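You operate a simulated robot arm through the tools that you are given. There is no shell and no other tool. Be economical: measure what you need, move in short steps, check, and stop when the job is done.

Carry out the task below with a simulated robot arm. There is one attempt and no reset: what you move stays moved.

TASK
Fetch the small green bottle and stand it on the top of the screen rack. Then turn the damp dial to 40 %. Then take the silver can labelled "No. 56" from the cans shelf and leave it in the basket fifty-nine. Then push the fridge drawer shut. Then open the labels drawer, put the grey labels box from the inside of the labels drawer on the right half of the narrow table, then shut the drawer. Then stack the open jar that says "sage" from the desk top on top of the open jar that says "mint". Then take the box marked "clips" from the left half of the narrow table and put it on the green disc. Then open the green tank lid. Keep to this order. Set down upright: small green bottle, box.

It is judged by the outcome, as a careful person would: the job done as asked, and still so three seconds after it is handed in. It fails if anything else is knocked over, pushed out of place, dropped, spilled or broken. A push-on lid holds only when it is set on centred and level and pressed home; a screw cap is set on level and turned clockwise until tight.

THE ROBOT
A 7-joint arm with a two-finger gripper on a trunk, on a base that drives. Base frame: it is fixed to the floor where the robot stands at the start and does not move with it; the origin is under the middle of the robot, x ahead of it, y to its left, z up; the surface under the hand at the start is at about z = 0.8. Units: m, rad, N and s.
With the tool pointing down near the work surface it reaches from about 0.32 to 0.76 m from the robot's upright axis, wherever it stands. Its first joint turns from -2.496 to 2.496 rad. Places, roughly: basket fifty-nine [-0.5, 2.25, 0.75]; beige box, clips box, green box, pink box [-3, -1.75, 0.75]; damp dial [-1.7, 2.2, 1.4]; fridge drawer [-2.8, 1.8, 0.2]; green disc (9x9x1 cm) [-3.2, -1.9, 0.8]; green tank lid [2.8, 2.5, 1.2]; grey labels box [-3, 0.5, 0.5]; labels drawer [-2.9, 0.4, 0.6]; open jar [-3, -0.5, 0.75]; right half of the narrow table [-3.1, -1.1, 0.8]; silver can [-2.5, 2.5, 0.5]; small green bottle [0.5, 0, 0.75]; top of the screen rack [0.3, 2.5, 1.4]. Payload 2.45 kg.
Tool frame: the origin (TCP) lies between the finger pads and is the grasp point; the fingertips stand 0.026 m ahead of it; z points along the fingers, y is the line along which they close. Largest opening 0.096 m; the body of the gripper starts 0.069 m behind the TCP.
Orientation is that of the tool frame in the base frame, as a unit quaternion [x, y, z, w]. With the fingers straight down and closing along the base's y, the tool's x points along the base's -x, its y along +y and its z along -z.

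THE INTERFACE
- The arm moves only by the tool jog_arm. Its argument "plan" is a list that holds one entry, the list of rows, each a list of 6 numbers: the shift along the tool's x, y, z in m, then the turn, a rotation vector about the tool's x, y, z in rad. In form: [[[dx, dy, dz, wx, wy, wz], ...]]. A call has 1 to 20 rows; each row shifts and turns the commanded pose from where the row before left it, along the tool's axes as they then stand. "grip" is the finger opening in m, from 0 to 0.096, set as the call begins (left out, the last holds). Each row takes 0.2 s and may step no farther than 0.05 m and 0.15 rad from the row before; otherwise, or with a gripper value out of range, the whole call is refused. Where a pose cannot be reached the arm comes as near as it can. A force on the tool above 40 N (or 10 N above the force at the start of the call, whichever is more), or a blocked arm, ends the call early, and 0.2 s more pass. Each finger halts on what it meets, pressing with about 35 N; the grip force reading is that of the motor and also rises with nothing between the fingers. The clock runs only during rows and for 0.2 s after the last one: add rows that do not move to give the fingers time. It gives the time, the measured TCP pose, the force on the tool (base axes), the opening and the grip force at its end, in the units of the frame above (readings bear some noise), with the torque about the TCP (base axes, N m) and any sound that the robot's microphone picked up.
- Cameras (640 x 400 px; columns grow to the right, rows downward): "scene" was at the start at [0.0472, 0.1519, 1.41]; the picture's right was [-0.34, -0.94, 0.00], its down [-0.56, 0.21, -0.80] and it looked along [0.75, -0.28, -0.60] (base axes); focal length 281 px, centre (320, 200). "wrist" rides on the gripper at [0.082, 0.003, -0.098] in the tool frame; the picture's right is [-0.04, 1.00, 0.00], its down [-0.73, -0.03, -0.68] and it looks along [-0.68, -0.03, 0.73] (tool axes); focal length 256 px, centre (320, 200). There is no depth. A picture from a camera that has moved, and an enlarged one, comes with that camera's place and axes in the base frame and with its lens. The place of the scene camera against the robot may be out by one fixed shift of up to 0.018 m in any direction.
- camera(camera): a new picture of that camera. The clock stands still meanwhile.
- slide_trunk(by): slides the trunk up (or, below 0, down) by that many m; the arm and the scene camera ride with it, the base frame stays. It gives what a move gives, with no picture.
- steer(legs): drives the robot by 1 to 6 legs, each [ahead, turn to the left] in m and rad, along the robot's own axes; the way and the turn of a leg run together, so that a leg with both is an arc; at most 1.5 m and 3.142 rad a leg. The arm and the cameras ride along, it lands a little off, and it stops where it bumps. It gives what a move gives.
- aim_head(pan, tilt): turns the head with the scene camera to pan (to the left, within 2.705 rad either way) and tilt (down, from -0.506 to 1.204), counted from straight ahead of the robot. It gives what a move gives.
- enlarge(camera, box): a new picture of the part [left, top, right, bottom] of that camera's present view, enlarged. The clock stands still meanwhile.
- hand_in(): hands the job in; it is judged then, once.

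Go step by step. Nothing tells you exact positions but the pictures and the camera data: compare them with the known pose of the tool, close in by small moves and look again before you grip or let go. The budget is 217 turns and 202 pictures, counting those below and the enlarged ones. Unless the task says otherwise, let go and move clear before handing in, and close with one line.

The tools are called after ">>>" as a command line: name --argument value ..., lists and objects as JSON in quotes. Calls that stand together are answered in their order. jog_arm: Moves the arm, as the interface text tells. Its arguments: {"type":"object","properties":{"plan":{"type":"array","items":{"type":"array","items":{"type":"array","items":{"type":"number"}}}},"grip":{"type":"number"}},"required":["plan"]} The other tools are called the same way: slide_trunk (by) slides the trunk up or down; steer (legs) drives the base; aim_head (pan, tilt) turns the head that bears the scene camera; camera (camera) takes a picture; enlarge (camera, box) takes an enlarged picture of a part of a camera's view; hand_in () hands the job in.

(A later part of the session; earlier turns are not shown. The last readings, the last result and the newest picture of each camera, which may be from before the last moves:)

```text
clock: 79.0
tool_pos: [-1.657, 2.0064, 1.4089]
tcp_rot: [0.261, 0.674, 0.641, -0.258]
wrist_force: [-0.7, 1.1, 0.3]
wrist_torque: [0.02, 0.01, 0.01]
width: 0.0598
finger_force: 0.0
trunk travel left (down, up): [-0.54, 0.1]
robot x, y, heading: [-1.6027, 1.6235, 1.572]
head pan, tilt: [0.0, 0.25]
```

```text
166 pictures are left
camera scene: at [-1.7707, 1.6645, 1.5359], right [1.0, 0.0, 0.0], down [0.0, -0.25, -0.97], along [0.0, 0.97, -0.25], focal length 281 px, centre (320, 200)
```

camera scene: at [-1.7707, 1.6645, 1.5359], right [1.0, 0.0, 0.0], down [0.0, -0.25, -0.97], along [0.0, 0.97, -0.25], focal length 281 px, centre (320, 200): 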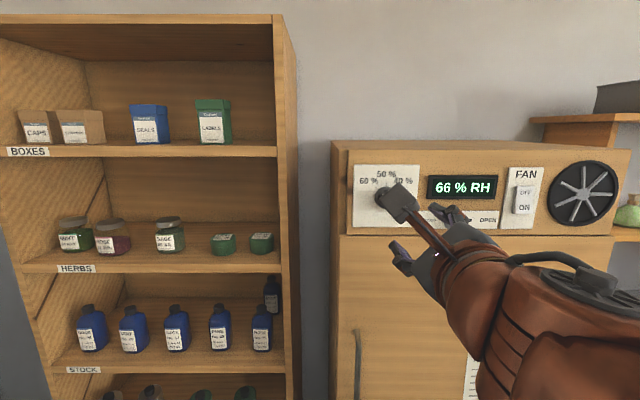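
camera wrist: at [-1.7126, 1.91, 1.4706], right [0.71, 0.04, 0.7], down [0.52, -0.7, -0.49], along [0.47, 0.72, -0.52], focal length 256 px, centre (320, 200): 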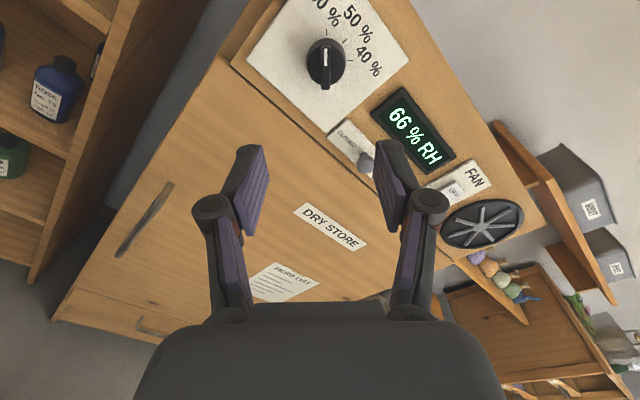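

Using two wrist views, the dial sits at about (−1.654, 2.22, 1.402). I'll level the tool, advance 10 cm, and look again.

>>> jog_arm --plan '[[[0, 0, 0, -0.041, 0.023, 0], [-0.0035, -0.0015, 0.04, 0, 0, 0], [-0.0035, -0.0015, 0.04, 0, 0, 0], [0, 0, 0.02, 0, 0, 0], [0, 0, 0, 0, 0, 0]]]'

>>> camera --camera "wrist"

>>> enlarge --camera "scene" --box '[340, 140, 460, 240]'

```text
clock: 80.0
tool_pos: [-1.7246, 2.0682, 1.4356]
tcp_rot: [0.26, 0.628, 0.571, -0.46]
wrist_force: [0.5, -0.4, -0.4]
wrist_torque: [0.0, 0.03, 0.0]
width: 0.0598
finger_force: 0.1
trunk travel left (down, up): [-0.54, 0.1]
robot x, y, heading: [-1.6015, 1.6259, 1.574]
head pan, tilt: [0.0, 0.25]
stopped in row 5: the arm was blocked; the commanded pose is now the measured one
```

```text
165 pictures are left
camera wrist: at [-1.7292, 1.9603, 1.5008], right [0.87, 0.22, 0.44], down [0.49, -0.51, -0.71], along [0.07, 0.83, -0.55], focal length 256 px, centre (320, 200)
```

wrist: 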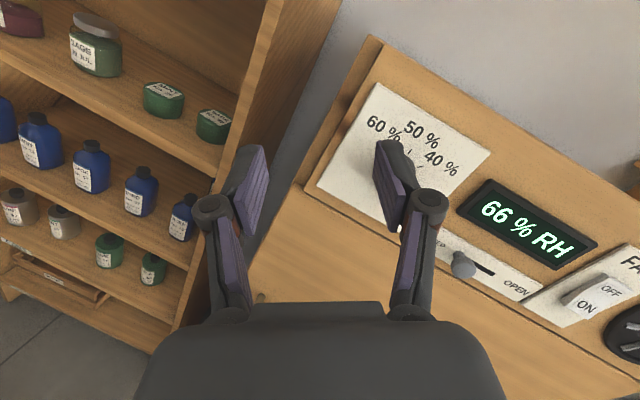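

```text
4.00 times, centred on (400, 190) of scene
camera zoom: at [-1.7706, 1.665, 1.5346], right [1.0, 0.0, 0.0], down [0.0, -0.25, -0.97], along [0.0, 0.97, -0.25], focal length 1125 px, centre (0, 240)
```

zoom: 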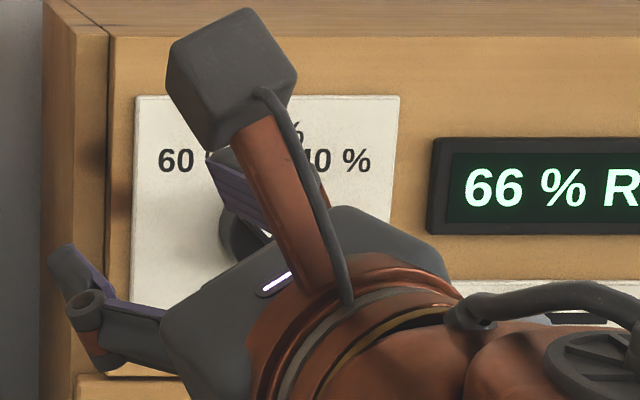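

The folded arm hit a limit because it is too close to the body. I'll drive back so it can work more extended.

>>> steer --legs '[[-0.22, 0]]'

>>> jog_arm --plan '[[[0, 0, 0.04, 0, 0, 0], [0, 0, 0.04, 0, 0, 0], [0, 0, 0, 0, 0, 0]]]'

>>> camera --camera "scene"

```text
clock: 81.7
tool_pos: [-1.7247, 1.8498, 1.4373]
tcp_rot: [0.257, 0.629, 0.571, -0.461]
wrist_force: [0.3, -0.1, -0.1]
wrist_torque: [0.0, -0.02, 0.02]
width: 0.0598
finger_force: 0.1
trunk travel left (down, up): [-0.54, 0.1]
robot x, y, heading: [-1.5991, 1.4057, 1.584]
head pan, tilt: [0.0, 0.25]
```

```text
clock: 82.3
tool_pos: [-1.7635, 1.8571, 1.5326]
tcp_rot: [-0.263, -0.53, -0.46, 0.662]
wrist_force: [-1.9, -2.8, 1.2]
wrist_torque: [-0.13, -0.01, -0.25]
width: 0.06
finger_force: 0.1
trunk travel left (down, up): [-0.54, 0.1]
robot x, y, heading: [-1.605, 1.4104, 1.585]
head pan, tilt: [0.0, 0.25]
stopped in row 3: the arm was blocked; the commanded pose is now the measured one
```

```text
163 pictures are left
camera scene: at [-1.771, 1.4418, 1.5355], right [1.0, 0.01, 0.0], down [0.0, -0.24, -0.97], along [-0.01, 0.97, -0.24], focal length 281 px, centre (320, 200)
```

scene: 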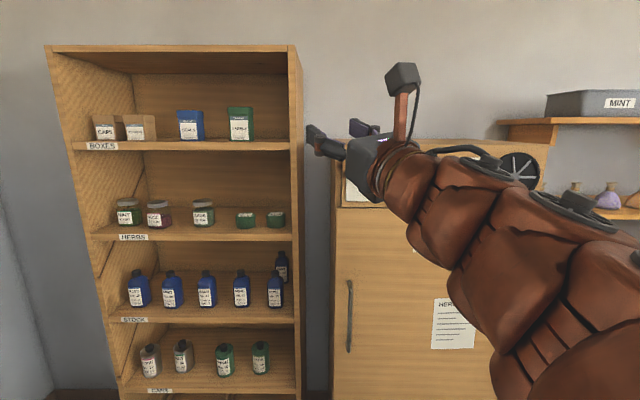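

The arm is in a poor, twisted configuration. I'll rotate back toward the earlier good inclined pose in small steps.

>>> jog_arm --plan '[[[0, 0, 0, -0.056, -0.1166, 0.0266], [0, 0, 0, -0.056, -0.1166, 0.0266], [0, 0, 0, -0.056, -0.1166, 0.0266], [0, 0, 0, -0.056, -0.1166, 0.0266], [0, 0, 0, -0.056, -0.1166, 0.0266], [0, 0, 0, -0.056, -0.1166, 0.0266], [0, 0, 0, -0.056, -0.1166, 0.0266], [0, 0, 0, -0.056, -0.1166, 0.0266], [0, 0, 0, 0, 0, 0]]]'

>>> camera --camera "scene"

```text
clock: 83.3
tool_pos: [-1.7493, 1.785, 1.6225]
tcp_rot: [-0.395, -0.536, -0.326, 0.671]
wrist_force: [-0.4, 1.0, -0.2]
wrist_torque: [0.02, -0.01, 0.02]
width: 0.0598
finger_force: 0.0
trunk travel left (down, up): [-0.54, 0.1]
robot x, y, heading: [-1.6006, 1.4022, 1.582]
head pan, tilt: [0.0, 0.25]
stopped in row 4: the arm was blocked; the commanded pose is now the measured one
```

```text
162 pictures are left
camera scene: at [-1.7312, 1.4263, 1.5763], right [0.89, -0.45, 0.0], down [0.09, 0.18, -0.98], along [0.44, 0.87, 0.2], focal length 281 px, centre (320, 200)
```

scene: 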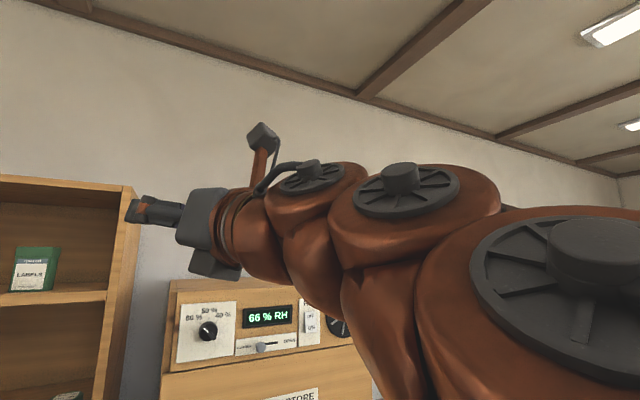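

The arm was pressing against the robot's own head, which sits to its left. I'll shift the tool right/forward, away from the head, then check.

>>> jog_arm --plan '[[[-0.006, 0.035, -0.002, 0, 0, 0], [-0.006, 0.035, -0.002, 0, 0, 0], [-0.006, 0.035, -0.002, 0, 0, 0], [-0.006, 0.035, -0.002, 0, 0, 0], [0, 0, 0, 0, 0, 0]]]'

>>> aim_head --pan 0.0 --tilt 0.25

>>> camera --camera "scene"

```text
clock: 84.5
tool_pos: [-1.6298, 1.8404, 1.5742]
tcp_rot: [-0.394, -0.535, -0.328, 0.671]
wrist_force: [-0.1, -0.4, -1.1]
wrist_torque: [0.02, -0.01, 0.03]
width: 0.0601
finger_force: 0.0
trunk travel left (down, up): [-0.54, 0.1]
robot x, y, heading: [-1.6013, 1.4051, 1.587]
head pan, tilt: [0.0, 0.25]
```

```text
clock: 85.1
tool_pos: [-1.6293, 1.8414, 1.5732]
tcp_rot: [-0.394, -0.536, -0.328, 0.671]
wrist_force: [0.6, -0.5, 0.3]
wrist_torque: [-0.05, 0.01, 0.0]
width: 0.0603
finger_force: 0.0
trunk travel left (down, up): [-0.54, 0.1]
robot x, y, heading: [-1.6042, 1.4043, 1.58]
head pan, tilt: [0.0, 0.25]
```

```text
161 pictures are left
camera scene: at [-1.7695, 1.4449, 1.5356], right [1.0, 0.01, 0.0], down [0.0, -0.25, -0.97], along [-0.01, 0.97, -0.25], focal length 281 px, centre (320, 200)
```

scene: 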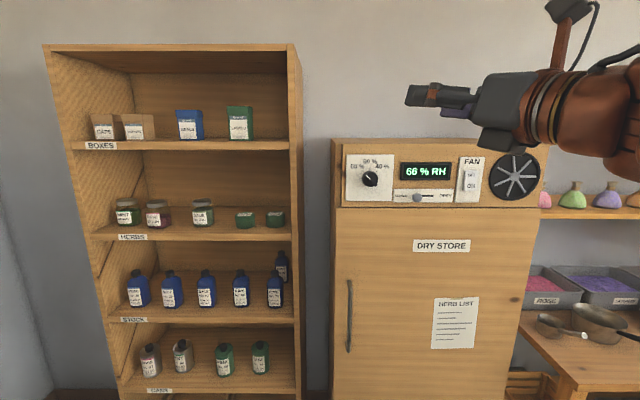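

The head is restored. I'll shift the tool to the robot's right, away from the head, and turn it to horizontal-forward with a −45° roll.

>>> jog_arm --plan '[[[-0.011, 0.038, -0.021, 0, 0, 0], [-0.011, 0.038, -0.021, 0, 0, 0], [-0.011, 0.038, -0.021, 0, 0, 0], [-0.011, 0.038, -0.021, 0, 0, 0], [-0.011, 0.038, -0.021, 0, 0, 0], [0, 0, 0, -0.0558, -0.0325, -0.122], [0, 0, 0, -0.0558, -0.0325, -0.122], [0, 0, 0, -0.0558, -0.0325, -0.122], [0, 0, 0, -0.0558, -0.0325, -0.122], [0, 0, 0, -0.0558, -0.0325, -0.122], [0, 0, 0, -0.0558, -0.0325, -0.122], [0, 0, 0, -0.0558, -0.0325, -0.122], [0, 0, 0, -0.0558, -0.0325, -0.122], [0, 0, 0, 0, 0, 0]]]'

>>> camera --camera "scene"

```text
clock: 88.1
tool_pos: [-1.4296, 1.8411, 1.4744]
tcp_rot: [0.27, 0.652, 0.656, -0.268]
wrist_force: [-0.2, 0.1, 0.0]
wrist_torque: [-0.03, 0.03, 0.0]
width: 0.0602
finger_force: 0.1
trunk travel left (down, up): [-0.54, 0.1]
robot x, y, heading: [-1.6025, 1.4058, 1.579]
head pan, tilt: [0.0, 0.25]
```

```text
160 pictures are left
camera scene: at [-1.7696, 1.4449, 1.5356], right [1.0, 0.01, 0.0], down [0.0, -0.25, -0.97], along [-0.01, 0.97, -0.25], focal length 281 px, centre (320, 200)
```

scene: 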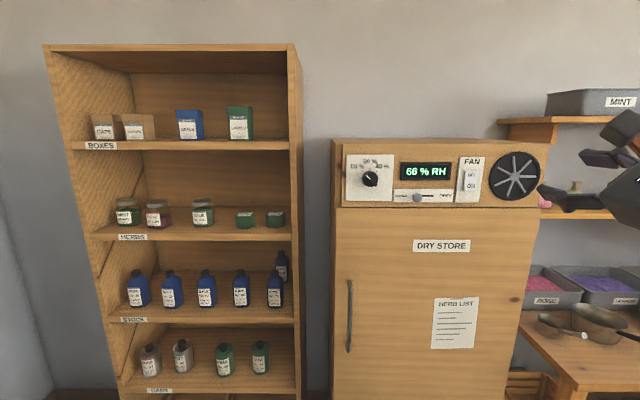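

That tracks well. I'll move the base 0.22 m to the left and lower the trunk so the tool lines up with the dial.

>>> steer --legs '[[0, 1.571], [0.224, 0], [0, -1.579]]'

>>> slide_trunk --by -0.07

>>> camera --camera "wrist"

>>> camera --camera "scene"

```text
clock: 97.4
tool_pos: [-1.6603, 1.8411, 1.4733]
tcp_rot: [0.267, 0.654, 0.653, -0.273]
wrist_force: [0.4, 0.2, -0.7]
wrist_torque: [-0.02, 0.01, 0.0]
width: 0.0599
finger_force: 0.1
trunk travel left (down, up): [-0.54, 0.1]
robot x, y, heading: [-1.8256, 1.404, 1.595]
head pan, tilt: [0.0, 0.25]
```

```text
clock: 98.5
tool_pos: [-1.6598, 1.8411, 1.4033]
tcp_rot: [0.267, 0.654, 0.654, -0.272]
wrist_force: [-0.1, -0.1, -0.1]
wrist_torque: [-0.01, 0.01, -0.01]
width: 0.0602
finger_force: 0.2
trunk travel left (down, up): [-0.47, 0.17]
robot x, y, heading: [-1.8295, 1.4074, 1.595]
head pan, tilt: [0.0, 0.25]
```

```text
159 pictures are left
camera wrist: at [-1.7152, 1.7423, 1.4628], right [0.73, 0.0, 0.68], down [0.5, -0.67, -0.54], along [0.46, 0.74, -0.5], focal length 256 px, centre (320, 200)
```

wrist: 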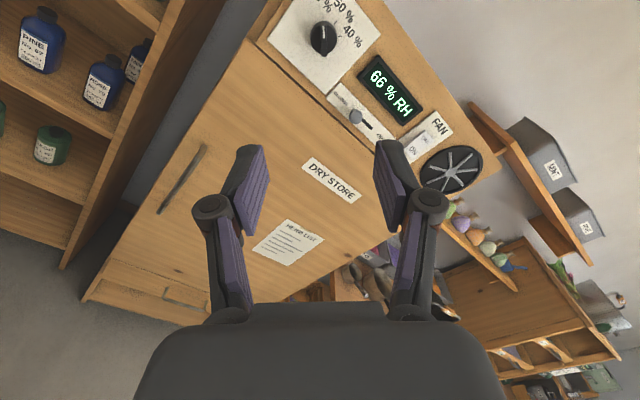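

```text
158 pictures are left
camera scene: at [-1.9958, 1.441, 1.4656], right [1.0, 0.02, 0.0], down [0.01, -0.25, -0.97], along [-0.02, 0.97, -0.25], focal length 281 px, centre (320, 200)
```

scene: 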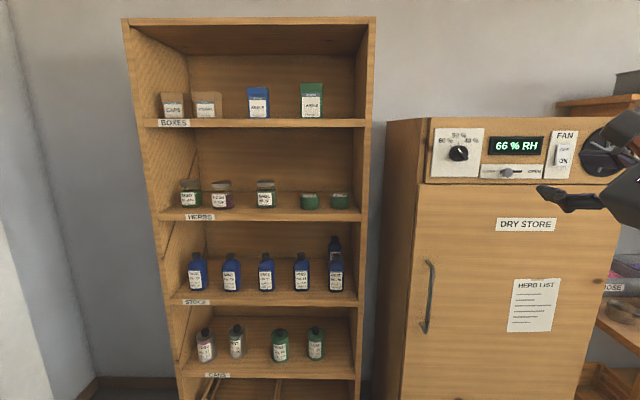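

The tool axis now passes close to the dial centre. I'll advance 28 cm, staying clear of the panel, and look.

>>> jog_arm --plan '[[[-0.0057, 0.0057, 0.04, 0, 0, 0], [0, 0, 0.04, 0, 0, 0], [0, 0, 0.04, 0, 0, 0], [0, 0, 0.04, 0, 0, 0], [0, 0, 0.04, 0, 0, 0], [0, 0, 0.04, 0, 0, 0], [0, 0, 0.04, 0, 0, 0], [0, 0, 0, 0, 0, 0]]]'

>>> camera --camera "wrist"

>>> camera --camera "scene"

```text
clock: 100.3
tool_pos: [-1.6555, 2.1234, 1.4041]
tcp_rot: [0.268, 0.653, 0.654, -0.273]
wrist_force: [-0.3, -0.1, 0.0]
wrist_torque: [-0.01, 0.01, -0.02]
width: 0.0599
finger_force: 0.1
trunk travel left (down, up): [-0.47, 0.17]
robot x, y, heading: [-1.8277, 1.4062, 1.595]
head pan, tilt: [0.0, 0.25]
```

```text
157 pictures are left
camera wrist: at [-1.7099, 2.0235, 1.4642], right [0.73, 0.0, 0.68], down [0.5, -0.67, -0.54], along [0.46, 0.74, -0.5], focal length 256 px, centre (320, 200)
```

wrist: 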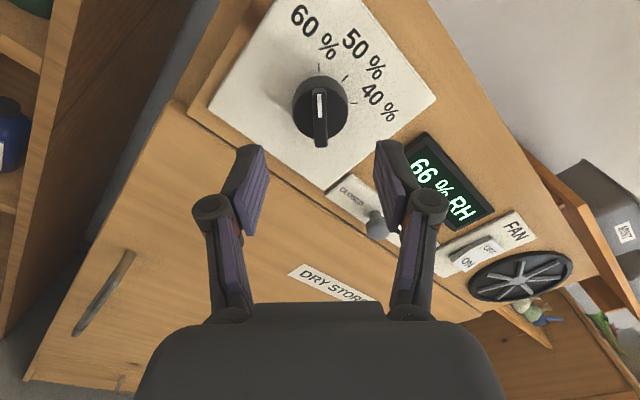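

```text
156 pictures are left
camera scene: at [-1.9957, 1.4411, 1.4656], right [1.0, 0.02, 0.0], down [0.01, -0.25, -0.97], along [-0.02, 0.97, -0.25], focal length 281 px, centre (320, 200)
```

scene: 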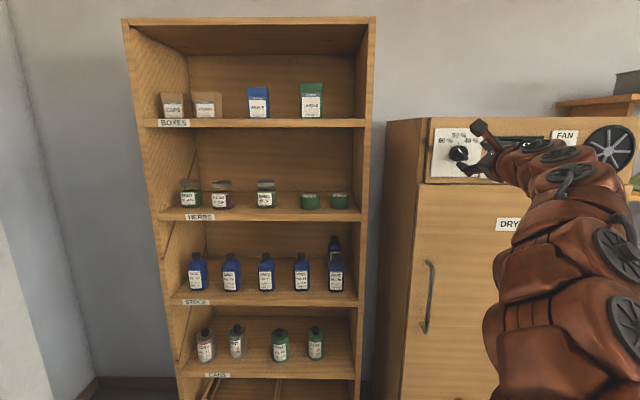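

The bar sits at about (−1.653, 2.208, 1.403), centred between the fingers. I'll advance 6 cm and look.

>>> jog_arm --plan '[[[-0.0018, 0.0018, 0.03, 0, 0, 0], [0, 0, 0.03, 0, 0, 0], [0, 0, 0, 0, 0, 0]]]'

>>> camera --camera "wrist"

>>> enlarge --camera "scene" --box '[430, 110, 530, 190]'

```text
clock: 101.1
tool_pos: [-1.6532, 2.1806, 1.4049]
tcp_rot: [0.267, 0.653, 0.654, -0.273]
wrist_force: [0.6, 0.3, 0.7]
wrist_torque: [0.02, 0.03, 0.02]
width: 0.0599
finger_force: 0.0
trunk travel left (down, up): [-0.47, 0.17]
robot x, y, heading: [-1.8283, 1.4026, 1.596]
head pan, tilt: [0.0, 0.25]
```

```text
155 pictures are left
camera wrist: at [-1.7082, 2.082, 1.4641], right [0.73, 0.0, 0.68], down [0.5, -0.67, -0.54], along [0.46, 0.74, -0.5], focal length 256 px, centre (320, 200)
```

wrist: 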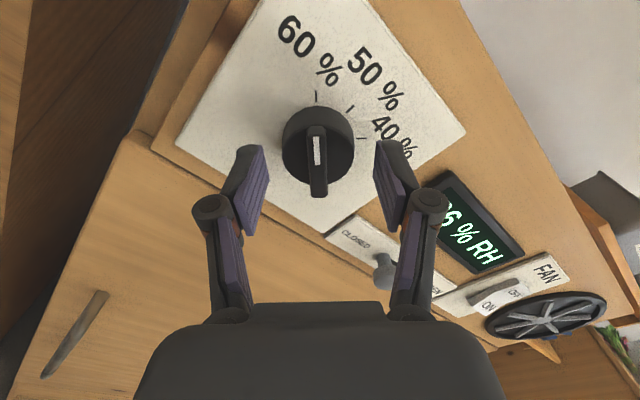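

```text
5.00 times, centred on (480, 150) of scene
camera zoom: at [-1.9956, 1.4411, 1.4656], right [1.0, 0.02, 0.0], down [0.01, -0.25, -0.97], along [-0.02, 0.97, -0.25], focal length 1406 px, centre (-480, 450)
```

zoom: 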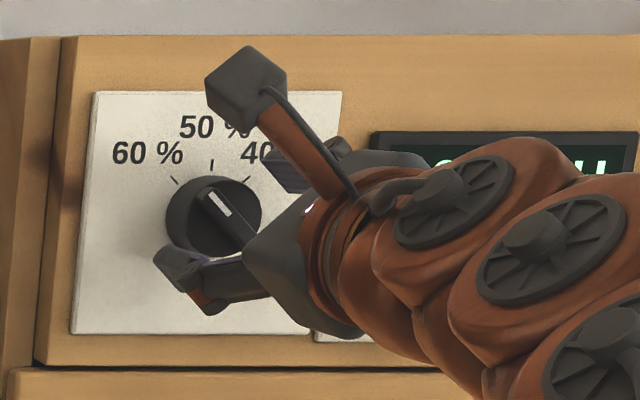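

Aligned. I'll advance 18 mm and close on the dial.

>>> jog_arm --plan '[[[-0.001, -0.001, 0.018, 0, 0, 0], [0, 0, 0, 0, 0, 0]]]'

>>> jog_arm --plan '[[[0, 0, 0, 0, 0, 0], [0, 0, 0, 0, 0, 0], [0, 0, 0, 0, 0, 0], [0, 0, 0, 0, 0, 0], [0, 0, 0, 0, 0, 0]]]' --grip 0.0

>>> camera --camera "wrist"

```text
clock: 101.7
tool_pos: [-1.6548, 2.1988, 1.4037]
tcp_rot: [0.267, 0.654, 0.653, -0.274]
wrist_force: [0.1, -0.1, -0.7]
wrist_torque: [0.0, 0.0, 0.01]
width: 0.0601
finger_force: 0.1
trunk travel left (down, up): [-0.47, 0.17]
robot x, y, heading: [-1.8313, 1.4007, 1.592]
head pan, tilt: [0.0, 0.25]
```

```text
clock: 102.9
tool_pos: [-1.6534, 2.1991, 1.4036]
tcp_rot: [0.267, 0.654, 0.654, -0.273]
wrist_force: [1.8, 2.4, 5.7]
wrist_torque: [0.11, 0.04, -0.11]
width: 0.0431
finger_force: 44.9
trunk travel left (down, up): [-0.47, 0.17]
robot x, y, heading: [-1.8277, 1.4076, 1.594]
head pan, tilt: [0.0, 0.25]
```

```text
153 pictures are left
camera wrist: at [-1.7085, 2.0997, 1.4626], right [0.73, 0.0, 0.68], down [0.5, -0.67, -0.54], along [0.46, 0.74, -0.49], focal length 256 px, centre (320, 200)
```

wrist: 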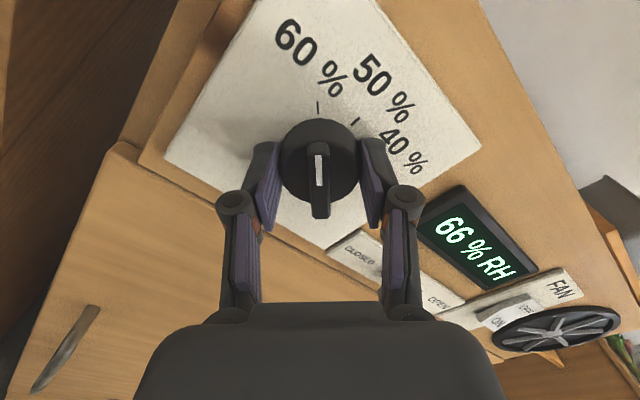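

The disc rim is gripped. I'll rotate clockwise in small steps.

>>> jog_arm --plan '[[[0, 0, 0, 0, 0, 0.131], [0, 0, 0, 0, 0, 0.131], [0, 0, 0, 0, 0, 0.131], [0, 0, 0, 0, 0, 0.131], [0, 0, 0, 0, 0, 0.131], [0, 0, 0, 0, 0, 0.131], [0, 0, 0, 0, 0, 0]]]'

>>> camera --camera "wrist"

```text
clock: 104.5
tool_pos: [-1.6541, 2.1972, 1.4024]
tcp_rot: [-0.498, -0.502, -0.498, 0.503]
wrist_force: [-10.6, -22.6, -17.7]
wrist_torque: [-0.3, -0.04, 0.24]
width: 0.0429
finger_force: 45.0
trunk travel left (down, up): [-0.47, 0.17]
robot x, y, heading: [-1.8289, 1.4049, 1.594]
head pan, tilt: [0.0, 0.25]
```

```text
152 pictures are left
camera wrist: at [-1.6504, 2.1003, 1.4842], right [1.0, 0.01, -0.04], down [-0.02, -0.68, -0.74], along [-0.03, 0.74, -0.68], focal length 256 px, centre (320, 200)
```

wrist: 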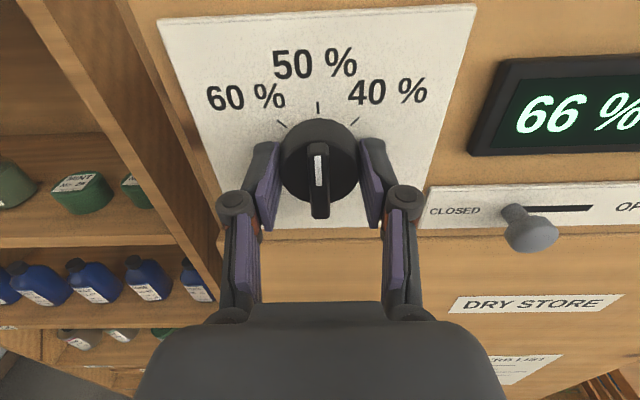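

The dial follows and stands at 50 %. I'll ease the side load slightly and turn another 45°.

>>> jog_arm --plan '[[[-0.0015, -0.001, -0.002, 0, 0, 0], [0, 0, 0, 0, 0, 0.131], [0, 0, 0, 0, 0, 0.131], [0, 0, 0, 0, 0, 0.131], [0, 0, 0, 0, 0, 0.131], [0, 0, 0, 0, 0, 0.131], [0, 0, 0, 0, 0, 0.131], [0, 0, 0, 0, 0, 0]]]'

>>> camera --camera "wrist"

```text
clock: 106.3
tool_pos: [-1.6559, 2.1987, 1.4048]
tcp_rot: [-0.65, -0.272, -0.268, 0.657]
wrist_force: [-6.9, 24.7, 19.6]
wrist_torque: [0.42, -0.16, 0.04]
width: 0.0428
finger_force: 45.1
trunk travel left (down, up): [-0.47, 0.17]
robot x, y, heading: [-1.8314, 1.4019, 1.592]
head pan, tilt: [0.0, 0.25]
```

```text
151 pictures are left
camera wrist: at [-1.5947, 2.1005, 1.4578], right [0.68, 0.01, -0.74], down [-0.53, -0.68, -0.5], along [-0.51, 0.73, -0.46], focal length 256 px, centre (320, 200)
```

wrist: 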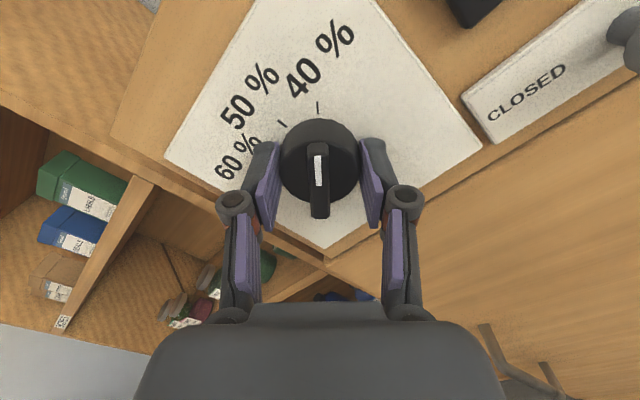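

The pointer is at the 40 % tick. I'll release, retract straight back and verify.

>>> jog_arm --plan '[[[0, 0, 0, 0, 0, 0], [0, 0, 0, 0, 0, 0], [0, 0, 0, 0, 0, 0], [0, 0, -0.03, 0, 0, 0], [0, 0, -0.04, 0, 0, 0], [0, 0, -0.04, 0, 0, 0], [0, 0, -0.04, 0, 0, 0], [0, 0, -0.04, 0, 0, 0]]]' --grip 0.07

>>> camera --camera "wrist"

>>> camera --camera "scene"

```text
clock: 108.1
tool_pos: [-1.6515, 2.0069, 1.3976]
tcp_rot: [-0.652, -0.272, -0.268, 0.656]
wrist_force: [0.8, 0.0, -0.9]
wrist_torque: [0.02, 0.04, 0.05]
width: 0.0698
finger_force: 0.1
trunk travel left (down, up): [-0.47, 0.17]
robot x, y, heading: [-1.8271, 1.4052, 1.594]
head pan, tilt: [0.0, 0.25]
```

```text
150 pictures are left
camera wrist: at [-1.5902, 1.9091, 1.453], right [0.68, 0.01, -0.74], down [-0.54, -0.68, -0.5], along [-0.51, 0.73, -0.46], focal length 256 px, centre (320, 200)
```

wrist: 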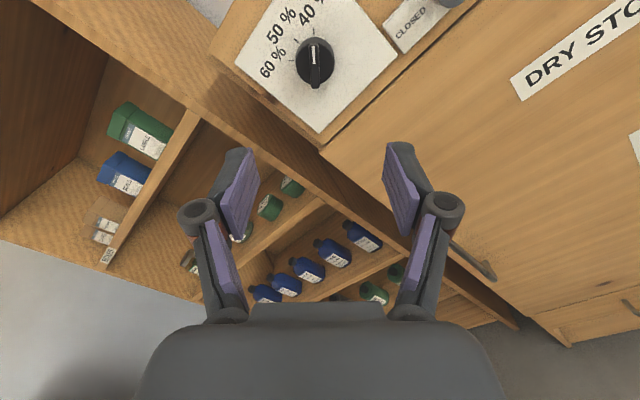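

```text
149 pictures are left
camera scene: at [-1.9957, 1.4415, 1.4656], right [1.0, 0.02, 0.0], down [0.01, -0.25, -0.97], along [-0.02, 0.97, -0.25], focal length 281 px, centre (320, 200)
```

scene: 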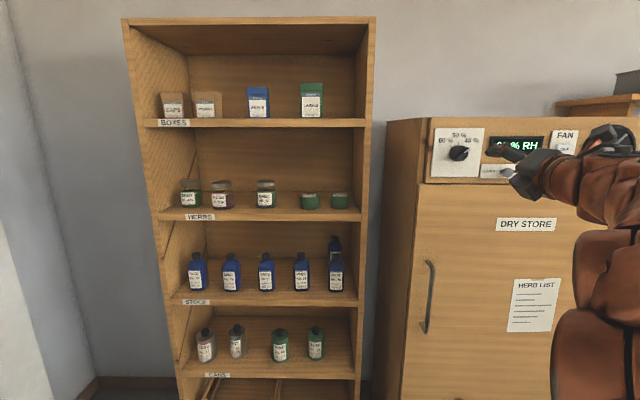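

The dial looks set; I'll verify it with a zoom and look at the cans.

>>> enlarge --camera "scene" --box '[425, 120, 495, 185]'

>>> enlarge --camera "scene" --box '[170, 300, 370, 400]'

>>> enlarge --camera "scene" --box '[170, 225, 370, 310]'

```text
6.15 times, centred on (460, 152) of scene
camera zoom: at [-1.9957, 1.4415, 1.4656], right [1.0, 0.02, 0.0], down [0.01, -0.25, -0.97], along [-0.02, 0.97, -0.25], focal length 1731 px, centre (-542, 492)
```

zoom: 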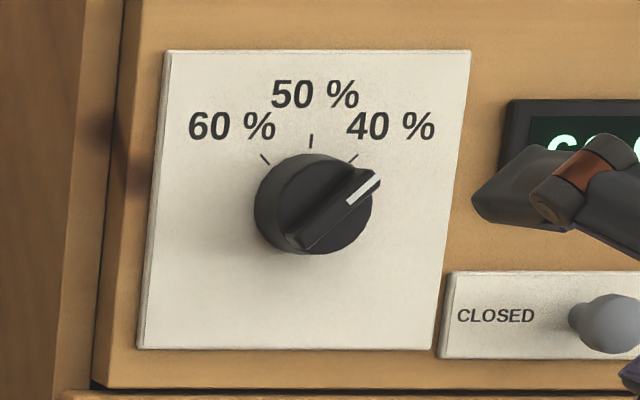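

```text
3.20 times, centred on (270, 350) of scene
camera zoom: at [-1.9957, 1.4415, 1.4656], right [1.0, 0.02, 0.0], down [0.01, -0.25, -0.97], along [-0.02, 0.97, -0.25], focal length 900 px, centre (480, -280)
```

zoom: 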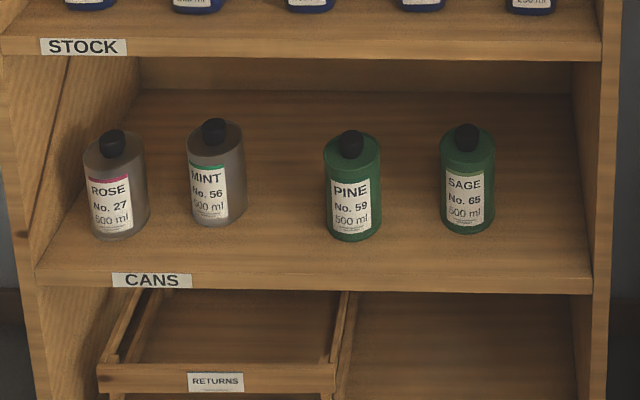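

```text
3.20 times, centred on (270, 268) of scene
camera zoom: at [-1.9957, 1.4415, 1.4656], right [1.0, 0.02, 0.0], down [0.01, -0.25, -0.97], along [-0.02, 0.97, -0.25], focal length 900 px, centre (480, -16)
```

zoom: 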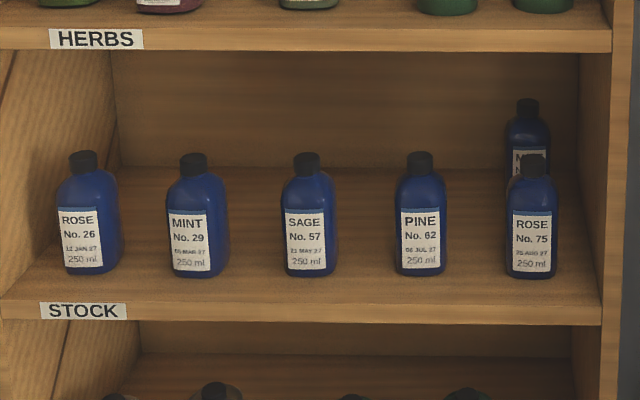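

The dial is at 40 %. The target is "MINT No. 56", second from the left on the cans shelf. I'll look left to see how the open fridge drawer limits the floor space.

>>> aim_head --pan 0.9 --tilt 0.6

>>> camera --camera "scene"

>>> aim_head --pan 0.2 --tilt 0.6

>>> camera --camera "scene"

```text
clock: 109.3
tool_pos: [-1.653, 2.0064, 1.3999]
tcp_rot: [-0.651, -0.272, -0.268, 0.656]
wrist_force: [0.5, 0.9, -0.4]
wrist_torque: [0.0, -0.01, 0.04]
width: 0.0701
finger_force: 0.2
trunk travel left (down, up): [-0.47, 0.17]
robot x, y, heading: [-1.8284, 1.4071, 1.59]
head pan, tilt: [0.901, 0.6]
```

```text
145 pictures are left
camera scene: at [-2.0643, 1.401, 1.4334], right [0.6, 0.8, 0.0], down [0.45, -0.34, -0.83], along [-0.66, 0.5, -0.56], focal length 281 px, centre (320, 200)
```

scene: 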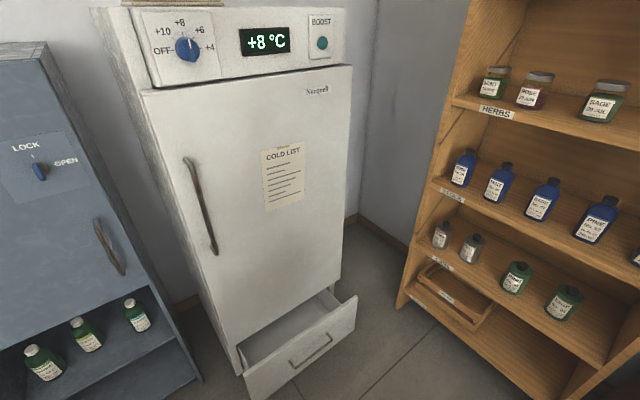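

```text
clock: 110.3
tool_pos: [-1.6503, 2.0063, 1.4001]
tcp_rot: [-0.651, -0.273, -0.269, 0.655]
wrist_force: [0.8, 0.6, 0.3]
wrist_torque: [0.01, -0.02, 0.05]
width: 0.0699
finger_force: 0.1
trunk travel left (down, up): [-0.47, 0.17]
robot x, y, heading: [-1.8289, 1.4013, 1.592]
head pan, tilt: [0.201, 0.6]
```

```text
144 pictures are left
camera scene: at [-2.0134, 1.4338, 1.4334], right [0.97, 0.22, 0.0], down [0.13, -0.55, -0.83], along [-0.18, 0.8, -0.56], focal length 281 px, centre (320, 200)
```

scene: 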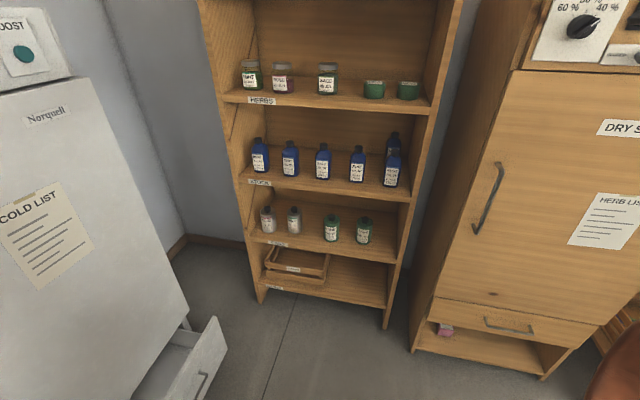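

The can stands at about (−2.37, 2.46) on a shelf at z≈0.51, with the fridge drawer reaching to x≈−2.55. I'll back off, set the tool to 40° below horizontal, and lower it to carry height.

>>> steer --legs '[[-0.1, 0]]'

>>> jog_arm --plan '[[[0, 0, 0, 0, 0, -0.131], [0, 0, 0, 0, 0, -0.131], [0, 0, 0, 0, 0, -0.131], [0, 0, 0, 0, 0, -0.131], [0, 0, 0, 0, 0, -0.131], [0, 0, 0, 0, 0, -0.131], [0, 0, 0, 0, -0.14, 0], [0, 0, 0, 0, -0.14, 0], [0, 0, 0, 0, -0.14, 0], [0, 0, 0, 0, -0.14, 0], [0, 0, 0, 0, -0.14, 0], [-0.0427, -0.008, 0.014, 0, 0, 0], [-0.0427, -0.008, 0.014, 0, 0, 0], [-0.0427, -0.008, 0.014, 0, 0, 0], [-0.0427, -0.008, 0.014, 0, 0, 0], [-0.0427, -0.008, 0.014, 0, 0, 0], [-0.0427, -0.008, 0.014, 0, 0, 0], [0, 0, 0, 0, 0, 0]]]' --grip 0.096

>>> aim_head --pan 0.0 --tilt 0.6

>>> camera --camera "scene"

```text
clock: 111.5
tool_pos: [-1.6493, 1.9066, 1.3997]
tcp_rot: [-0.651, -0.273, -0.267, 0.656]
wrist_force: [0.5, -0.2, -0.5]
wrist_torque: [0.0, 0.0, 0.02]
width: 0.0698
finger_force: 0.1
trunk travel left (down, up): [-0.47, 0.17]
robot x, y, heading: [-1.8265, 1.3053, 1.598]
head pan, tilt: [0.201, 0.6]
```

```text
clock: 115.3
tool_pos: [-1.6971, 1.806, 1.151]
tcp_rot: [0.637, 0.644, 0.298, -0.302]
wrist_force: [-0.5, 0.3, -0.5]
wrist_torque: [0.02, -0.01, 0.01]
width: 0.0961
finger_force: 0.1
out of reach, approached as far as the arm can: row 11
trunk travel left (down, up): [-0.47, 0.17]
robot x, y, heading: [-1.8274, 1.3024, 1.592]
head pan, tilt: [0.201, 0.6]
```

```text
clock: 116.0
tool_pos: [-1.6969, 1.8051, 1.1498]
tcp_rot: [0.637, 0.644, 0.298, -0.301]
wrist_force: [-0.4, 0.5, 0.1]
wrist_torque: [0.02, -0.02, 0.03]
width: 0.096
finger_force: 0.0
trunk travel left (down, up): [-0.47, 0.17]
robot x, y, heading: [-1.8238, 1.2996, 1.59]
head pan, tilt: [0.0, 0.6]
```

```text
143 pictures are left
camera scene: at [-1.9934, 1.3353, 1.4334], right [1.0, 0.02, 0.0], down [0.01, -0.56, -0.83], along [-0.02, 0.82, -0.56], focal length 281 px, centre (320, 200)
```

scene: 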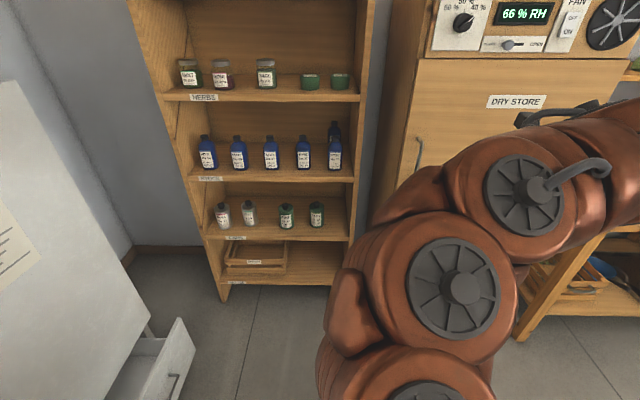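

The tool pose is good. I'll drive diagonally toward the shelf, keeping clear of the fridge drawer, and lower the trunk.

>>> steer --legs '[[0, 0.595], [0.44, 0], [0, -0.235]]'

>>> slide_trunk --by -0.45

>>> camera --camera "wrist"

>>> camera --camera "scene"

```text
clock: 121.2
tool_pos: [-2.1363, 2.182, 1.1504]
tcp_rot: [0.513, 0.747, 0.239, -0.349]
wrist_force: [-0.5, 0.1, -0.4]
wrist_torque: [0.02, 0.05, -0.02]
width: 0.096
finger_force: 0.1
trunk travel left (down, up): [-0.47, 0.17]
robot x, y, heading: [-2.0793, 1.6655, 1.951]
head pan, tilt: [0.0, 0.6]
```

```text
refused: -0.45 is not a number from -0.4 to 0.4
```

```text
142 pictures are left
camera wrist: at [-2.1255, 2.1616, 1.276], right [0.94, 0.33, -0.03], down [0.33, -0.94, -0.13], along [-0.07, 0.11, -0.99], focal length 256 px, centre (320, 200)
```

wrist: 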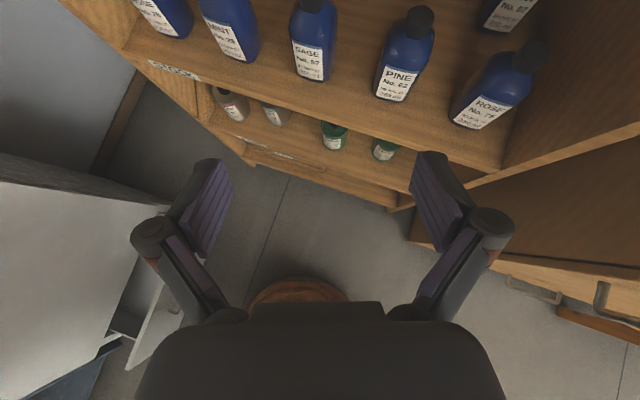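

```text
141 pictures are left
camera scene: at [-2.2506, 1.6319, 1.4333], right [0.93, 0.37, 0.0], down [0.21, -0.53, -0.83], along [-0.3, 0.77, -0.56], focal length 281 px, centre (320, 200)
```

scene: 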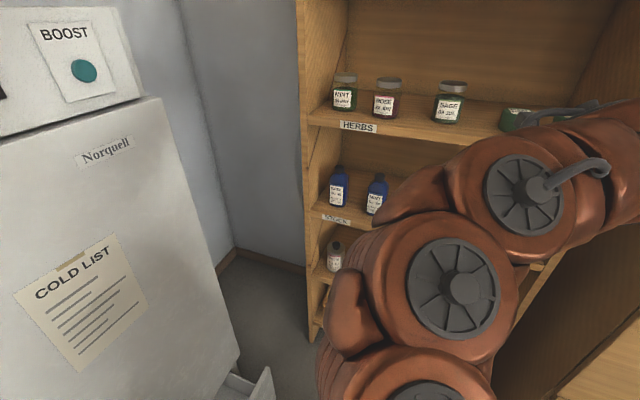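

The trunk step limit is 0.4; I'll lower by 0.4 and look again.

>>> slide_trunk --by -0.4

>>> camera --camera "wrist"

>>> camera --camera "scene"

```text
clock: 125.0
tool_pos: [-2.1366, 2.1815, 0.7509]
tcp_rot: [0.515, 0.746, 0.24, -0.348]
wrist_force: [0.1, 0.6, -0.6]
wrist_torque: [0.04, 0.0, -0.02]
width: 0.096
finger_force: 0.0
trunk travel left (down, up): [-0.07, 0.57]
robot x, y, heading: [-2.0813, 1.6637, 1.943]
head pan, tilt: [0.0, 0.6]
```

```text
140 pictures are left
camera wrist: at [-2.1254, 2.1616, 0.876], right [0.94, 0.33, -0.03], down [0.33, -0.94, -0.13], along [-0.07, 0.11, -0.99], focal length 256 px, centre (320, 200)
```

wrist: 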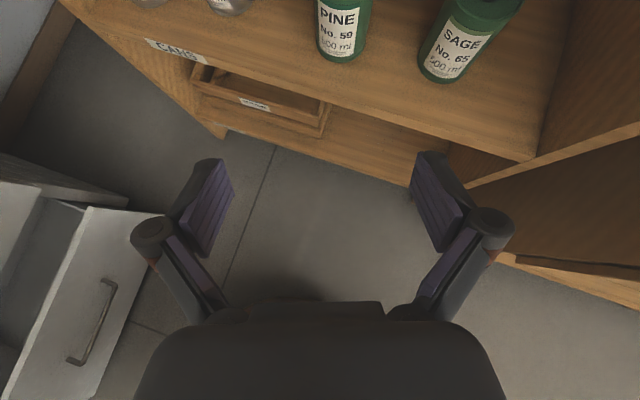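

```text
139 pictures are left
camera scene: at [-2.2505, 1.632, 1.0334], right [0.93, 0.37, 0.0], down [0.21, -0.53, -0.83], along [-0.3, 0.77, -0.56], focal length 281 px, centre (320, 200)
```

scene: 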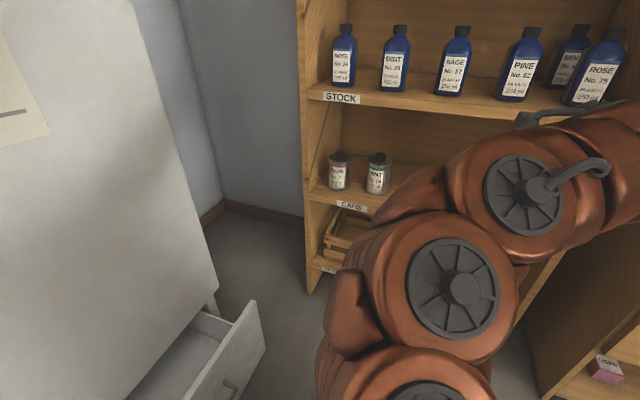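

The can's centre is about (−2.375, 2.475) and the shelf above is at about z=0.84. I'll yaw the tool slightly and move to a pre-grasp point 17 cm in front.

>>> jog_arm --plan '[[[0, 0, 0, -0.073, 0, 0.061], [0, 0, 0, -0.073, 0, 0.061], [0.0004, -0.0308, 0.0346, 0, 0, 0], [0.0004, -0.0308, 0.0346, 0, 0, 0], [0.0004, -0.0308, 0.0346, 0, 0, 0], [0.0004, -0.0308, 0.0346, 0, 0, 0], [0.0004, -0.0308, 0.0346, 0, 0, 0], [0.0004, -0.0308, 0.0346, 0, 0, 0], [0, 0, 0, 0, 0, 0]]]'

>>> camera --camera "wrist"

>>> camera --camera "scene"

```text
clock: 127.0
tool_pos: [-2.3455, 2.3076, 0.6197]
tcp_rot: [0.582, 0.694, 0.272, -0.325]
wrist_force: [-0.7, 0.1, 0.6]
wrist_torque: [-0.01, -0.02, 0.01]
width: 0.0961
finger_force: 0.1
trunk travel left (down, up): [-0.07, 0.57]
robot x, y, heading: [-2.0842, 1.6654, 1.952]
head pan, tilt: [0.0, 0.6]
```

```text
138 pictures are left
camera wrist: at [-2.3387, 2.2869, 0.7445], right [0.99, 0.15, -0.03], down [0.14, -0.98, -0.13], along [-0.05, 0.12, -0.99], focal length 256 px, centre (320, 200)
```

wrist: 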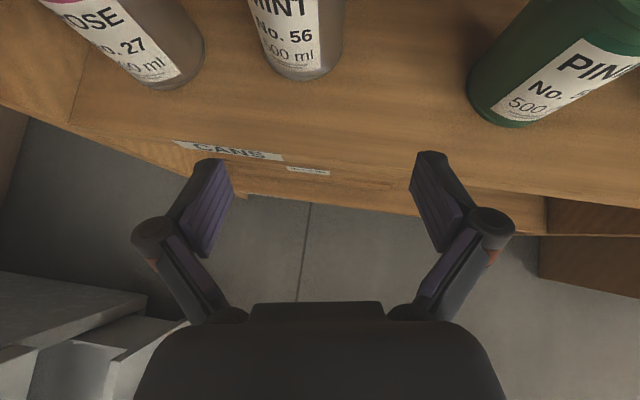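

```text
137 pictures are left
camera scene: at [-2.2506, 1.632, 1.0334], right [0.93, 0.37, 0.0], down [0.21, -0.53, -0.83], along [-0.3, 0.77, -0.56], focal length 281 px, centre (320, 200)
```

scene: 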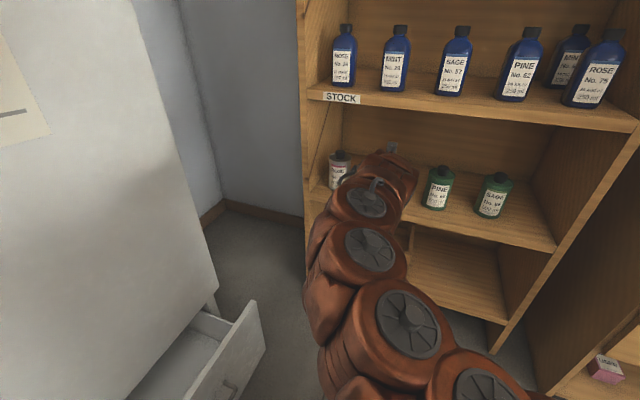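

The can centre works out to (−2.389, 2.469). I'll shift 15 mm left, then advance 10 cm and check the alignment.

>>> jog_arm --plan '[[[-0.0077, -0.015, 0.0064, 0, 0, 0], [0.0213, 0, 0.0256, 0, 0, 0], [0.0213, 0, 0.0256, 0, 0, 0], [0, 0, 0, 0, 0, 0]]]'

>>> camera --camera "wrist"

```text
clock: 128.0
tool_pos: [-2.3727, 2.3722, 0.6107]
tcp_rot: [0.582, 0.694, 0.271, -0.324]
wrist_force: [0.8, 0.3, 0.7]
wrist_torque: [0.0, -0.04, -0.01]
width: 0.0961
finger_force: 0.0
trunk travel left (down, up): [-0.07, 0.57]
robot x, y, heading: [-2.0832, 1.6636, 1.948]
head pan, tilt: [0.0, 0.6]
```

```text
136 pictures are left
camera wrist: at [-2.3661, 2.3497, 0.7356], right [0.99, 0.15, -0.03], down [0.14, -0.98, -0.13], along [-0.05, 0.12, -0.99], focal length 256 px, centre (320, 200)
```

wrist: 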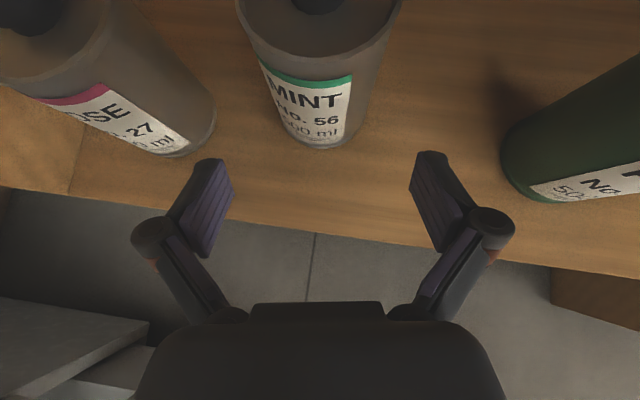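

Well aligned; the can's shoulder is near z≈0.62, so I'll go 25 mm lower. I'll narrow to 0.09, advance 5 cm and look.

>>> jog_arm --plan '[[[-0.0192, 0, 0.016, 0, 0, 0], [0.016, 0, 0.0192, 0, 0, 0], [0.016, 0, 0.0192, 0, 0, 0], [0, 0, 0, 0, 0, 0]]]' --grip 0.09

>>> camera --camera "wrist"

```text
clock: 129.0
tool_pos: [-2.3803, 2.4198, 0.585]
tcp_rot: [0.583, 0.693, 0.273, -0.323]
wrist_force: [0.5, -0.5, -0.2]
wrist_torque: [-0.01, 0.02, -0.02]
width: 0.09
finger_force: 0.1
trunk travel left (down, up): [-0.07, 0.57]
robot x, y, heading: [-2.0825, 1.6674, 1.952]
head pan, tilt: [0.0, 0.6]
```

```text
135 pictures are left
camera wrist: at [-2.3742, 2.3979, 0.7092], right [0.99, 0.15, -0.03], down [0.14, -0.98, -0.13], along [-0.05, 0.12, -0.99], focal length 256 px, centre (320, 200)
```

wrist: 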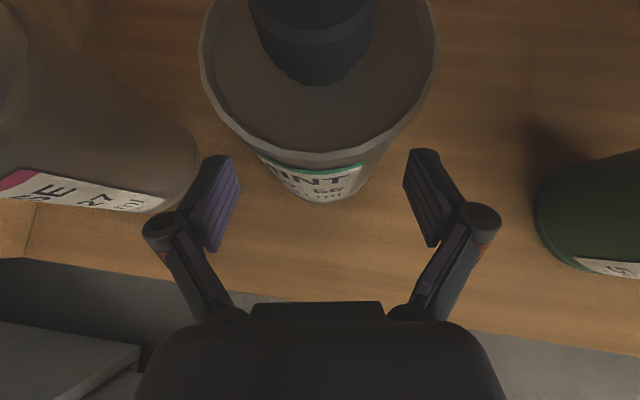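

Still centred. I'll advance the final 5 cm and check before closing.

>>> jog_arm --plan '[[[0.016, 0, 0.0192, 0, 0, 0], [0.016, 0, 0.0192, 0, 0, 0], [0, 0, 0, 0, 0, 0]]]'

>>> camera --camera "wrist"

```text
clock: 129.8
tool_pos: [-2.3916, 2.463, 0.583]
tcp_rot: [0.583, 0.692, 0.275, -0.325]
wrist_force: [3.6, -1.8, 17.9]
wrist_torque: [-0.68, 0.1, 0.16]
width: 0.09
finger_force: 0.1
out of reach, approached as far as the arm can: row 2
trunk travel left (down, up): [-0.07, 0.57]
robot x, y, heading: [-2.0836, 1.6663, 1.946]
head pan, tilt: [0.0, 0.6]
```

```text
134 pictures are left
camera wrist: at [-2.3842, 2.4412, 0.7076], right [0.99, 0.15, -0.03], down [0.14, -0.98, -0.13], along [-0.05, 0.13, -0.99], focal length 256 px, centre (320, 200)
```

wrist: 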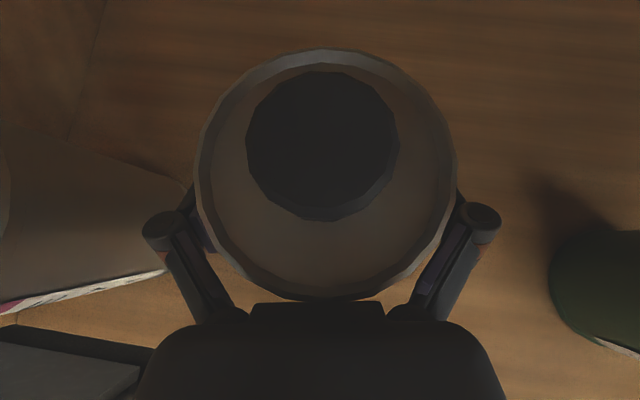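

The palm just touches the can's rim. I'll back off a few mm to relieve it, then close.

>>> jog_arm --plan '[[[0, 0, -0.006, 0, 0, 0], [0, 0, -0.002, 0, 0, 0], [0, 0, 0, 0, 0, 0]]]'

>>> jog_arm --plan '[[[0, 0, 0, 0, 0, 0], [0, 0, 0, 0, 0, 0], [0, 0, 0, 0, 0, 0], [0, 0, 0, 0, 0, 0]]]' --grip 0.05

>>> camera --camera "wrist"

```text
clock: 130.6
tool_pos: [-2.3914, 2.4572, 0.5848]
tcp_rot: [0.582, 0.694, 0.272, -0.325]
wrist_force: [-0.1, -0.5, 0.1]
wrist_torque: [0.0, 0.05, -0.01]
width: 0.0904
finger_force: 0.0
trunk travel left (down, up): [-0.07, 0.57]
robot x, y, heading: [-2.0838, 1.6669, 1.949]
head pan, tilt: [0.0, 0.6]
```

```text
clock: 131.6
tool_pos: [-2.3912, 2.4576, 0.5847]
tcp_rot: [0.582, 0.694, 0.271, -0.324]
wrist_force: [2.2, -0.7, 3.5]
wrist_torque: [-0.01, -0.11, -0.06]
width: 0.0726
finger_force: 34.8
trunk travel left (down, up): [-0.07, 0.57]
robot x, y, heading: [-2.0823, 1.667, 1.946]
head pan, tilt: [0.0, 0.6]
```

```text
133 pictures are left
camera wrist: at [-2.384, 2.4354, 0.7099], right [0.99, 0.15, -0.03], down [0.14, -0.98, -0.13], along [-0.05, 0.12, -0.99], focal length 256 px, centre (320, 200)
```

wrist: 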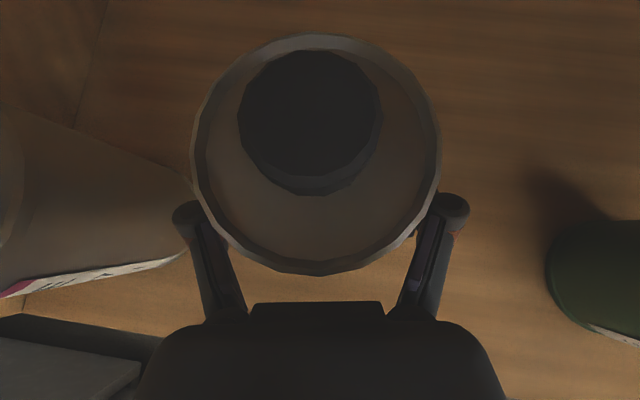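

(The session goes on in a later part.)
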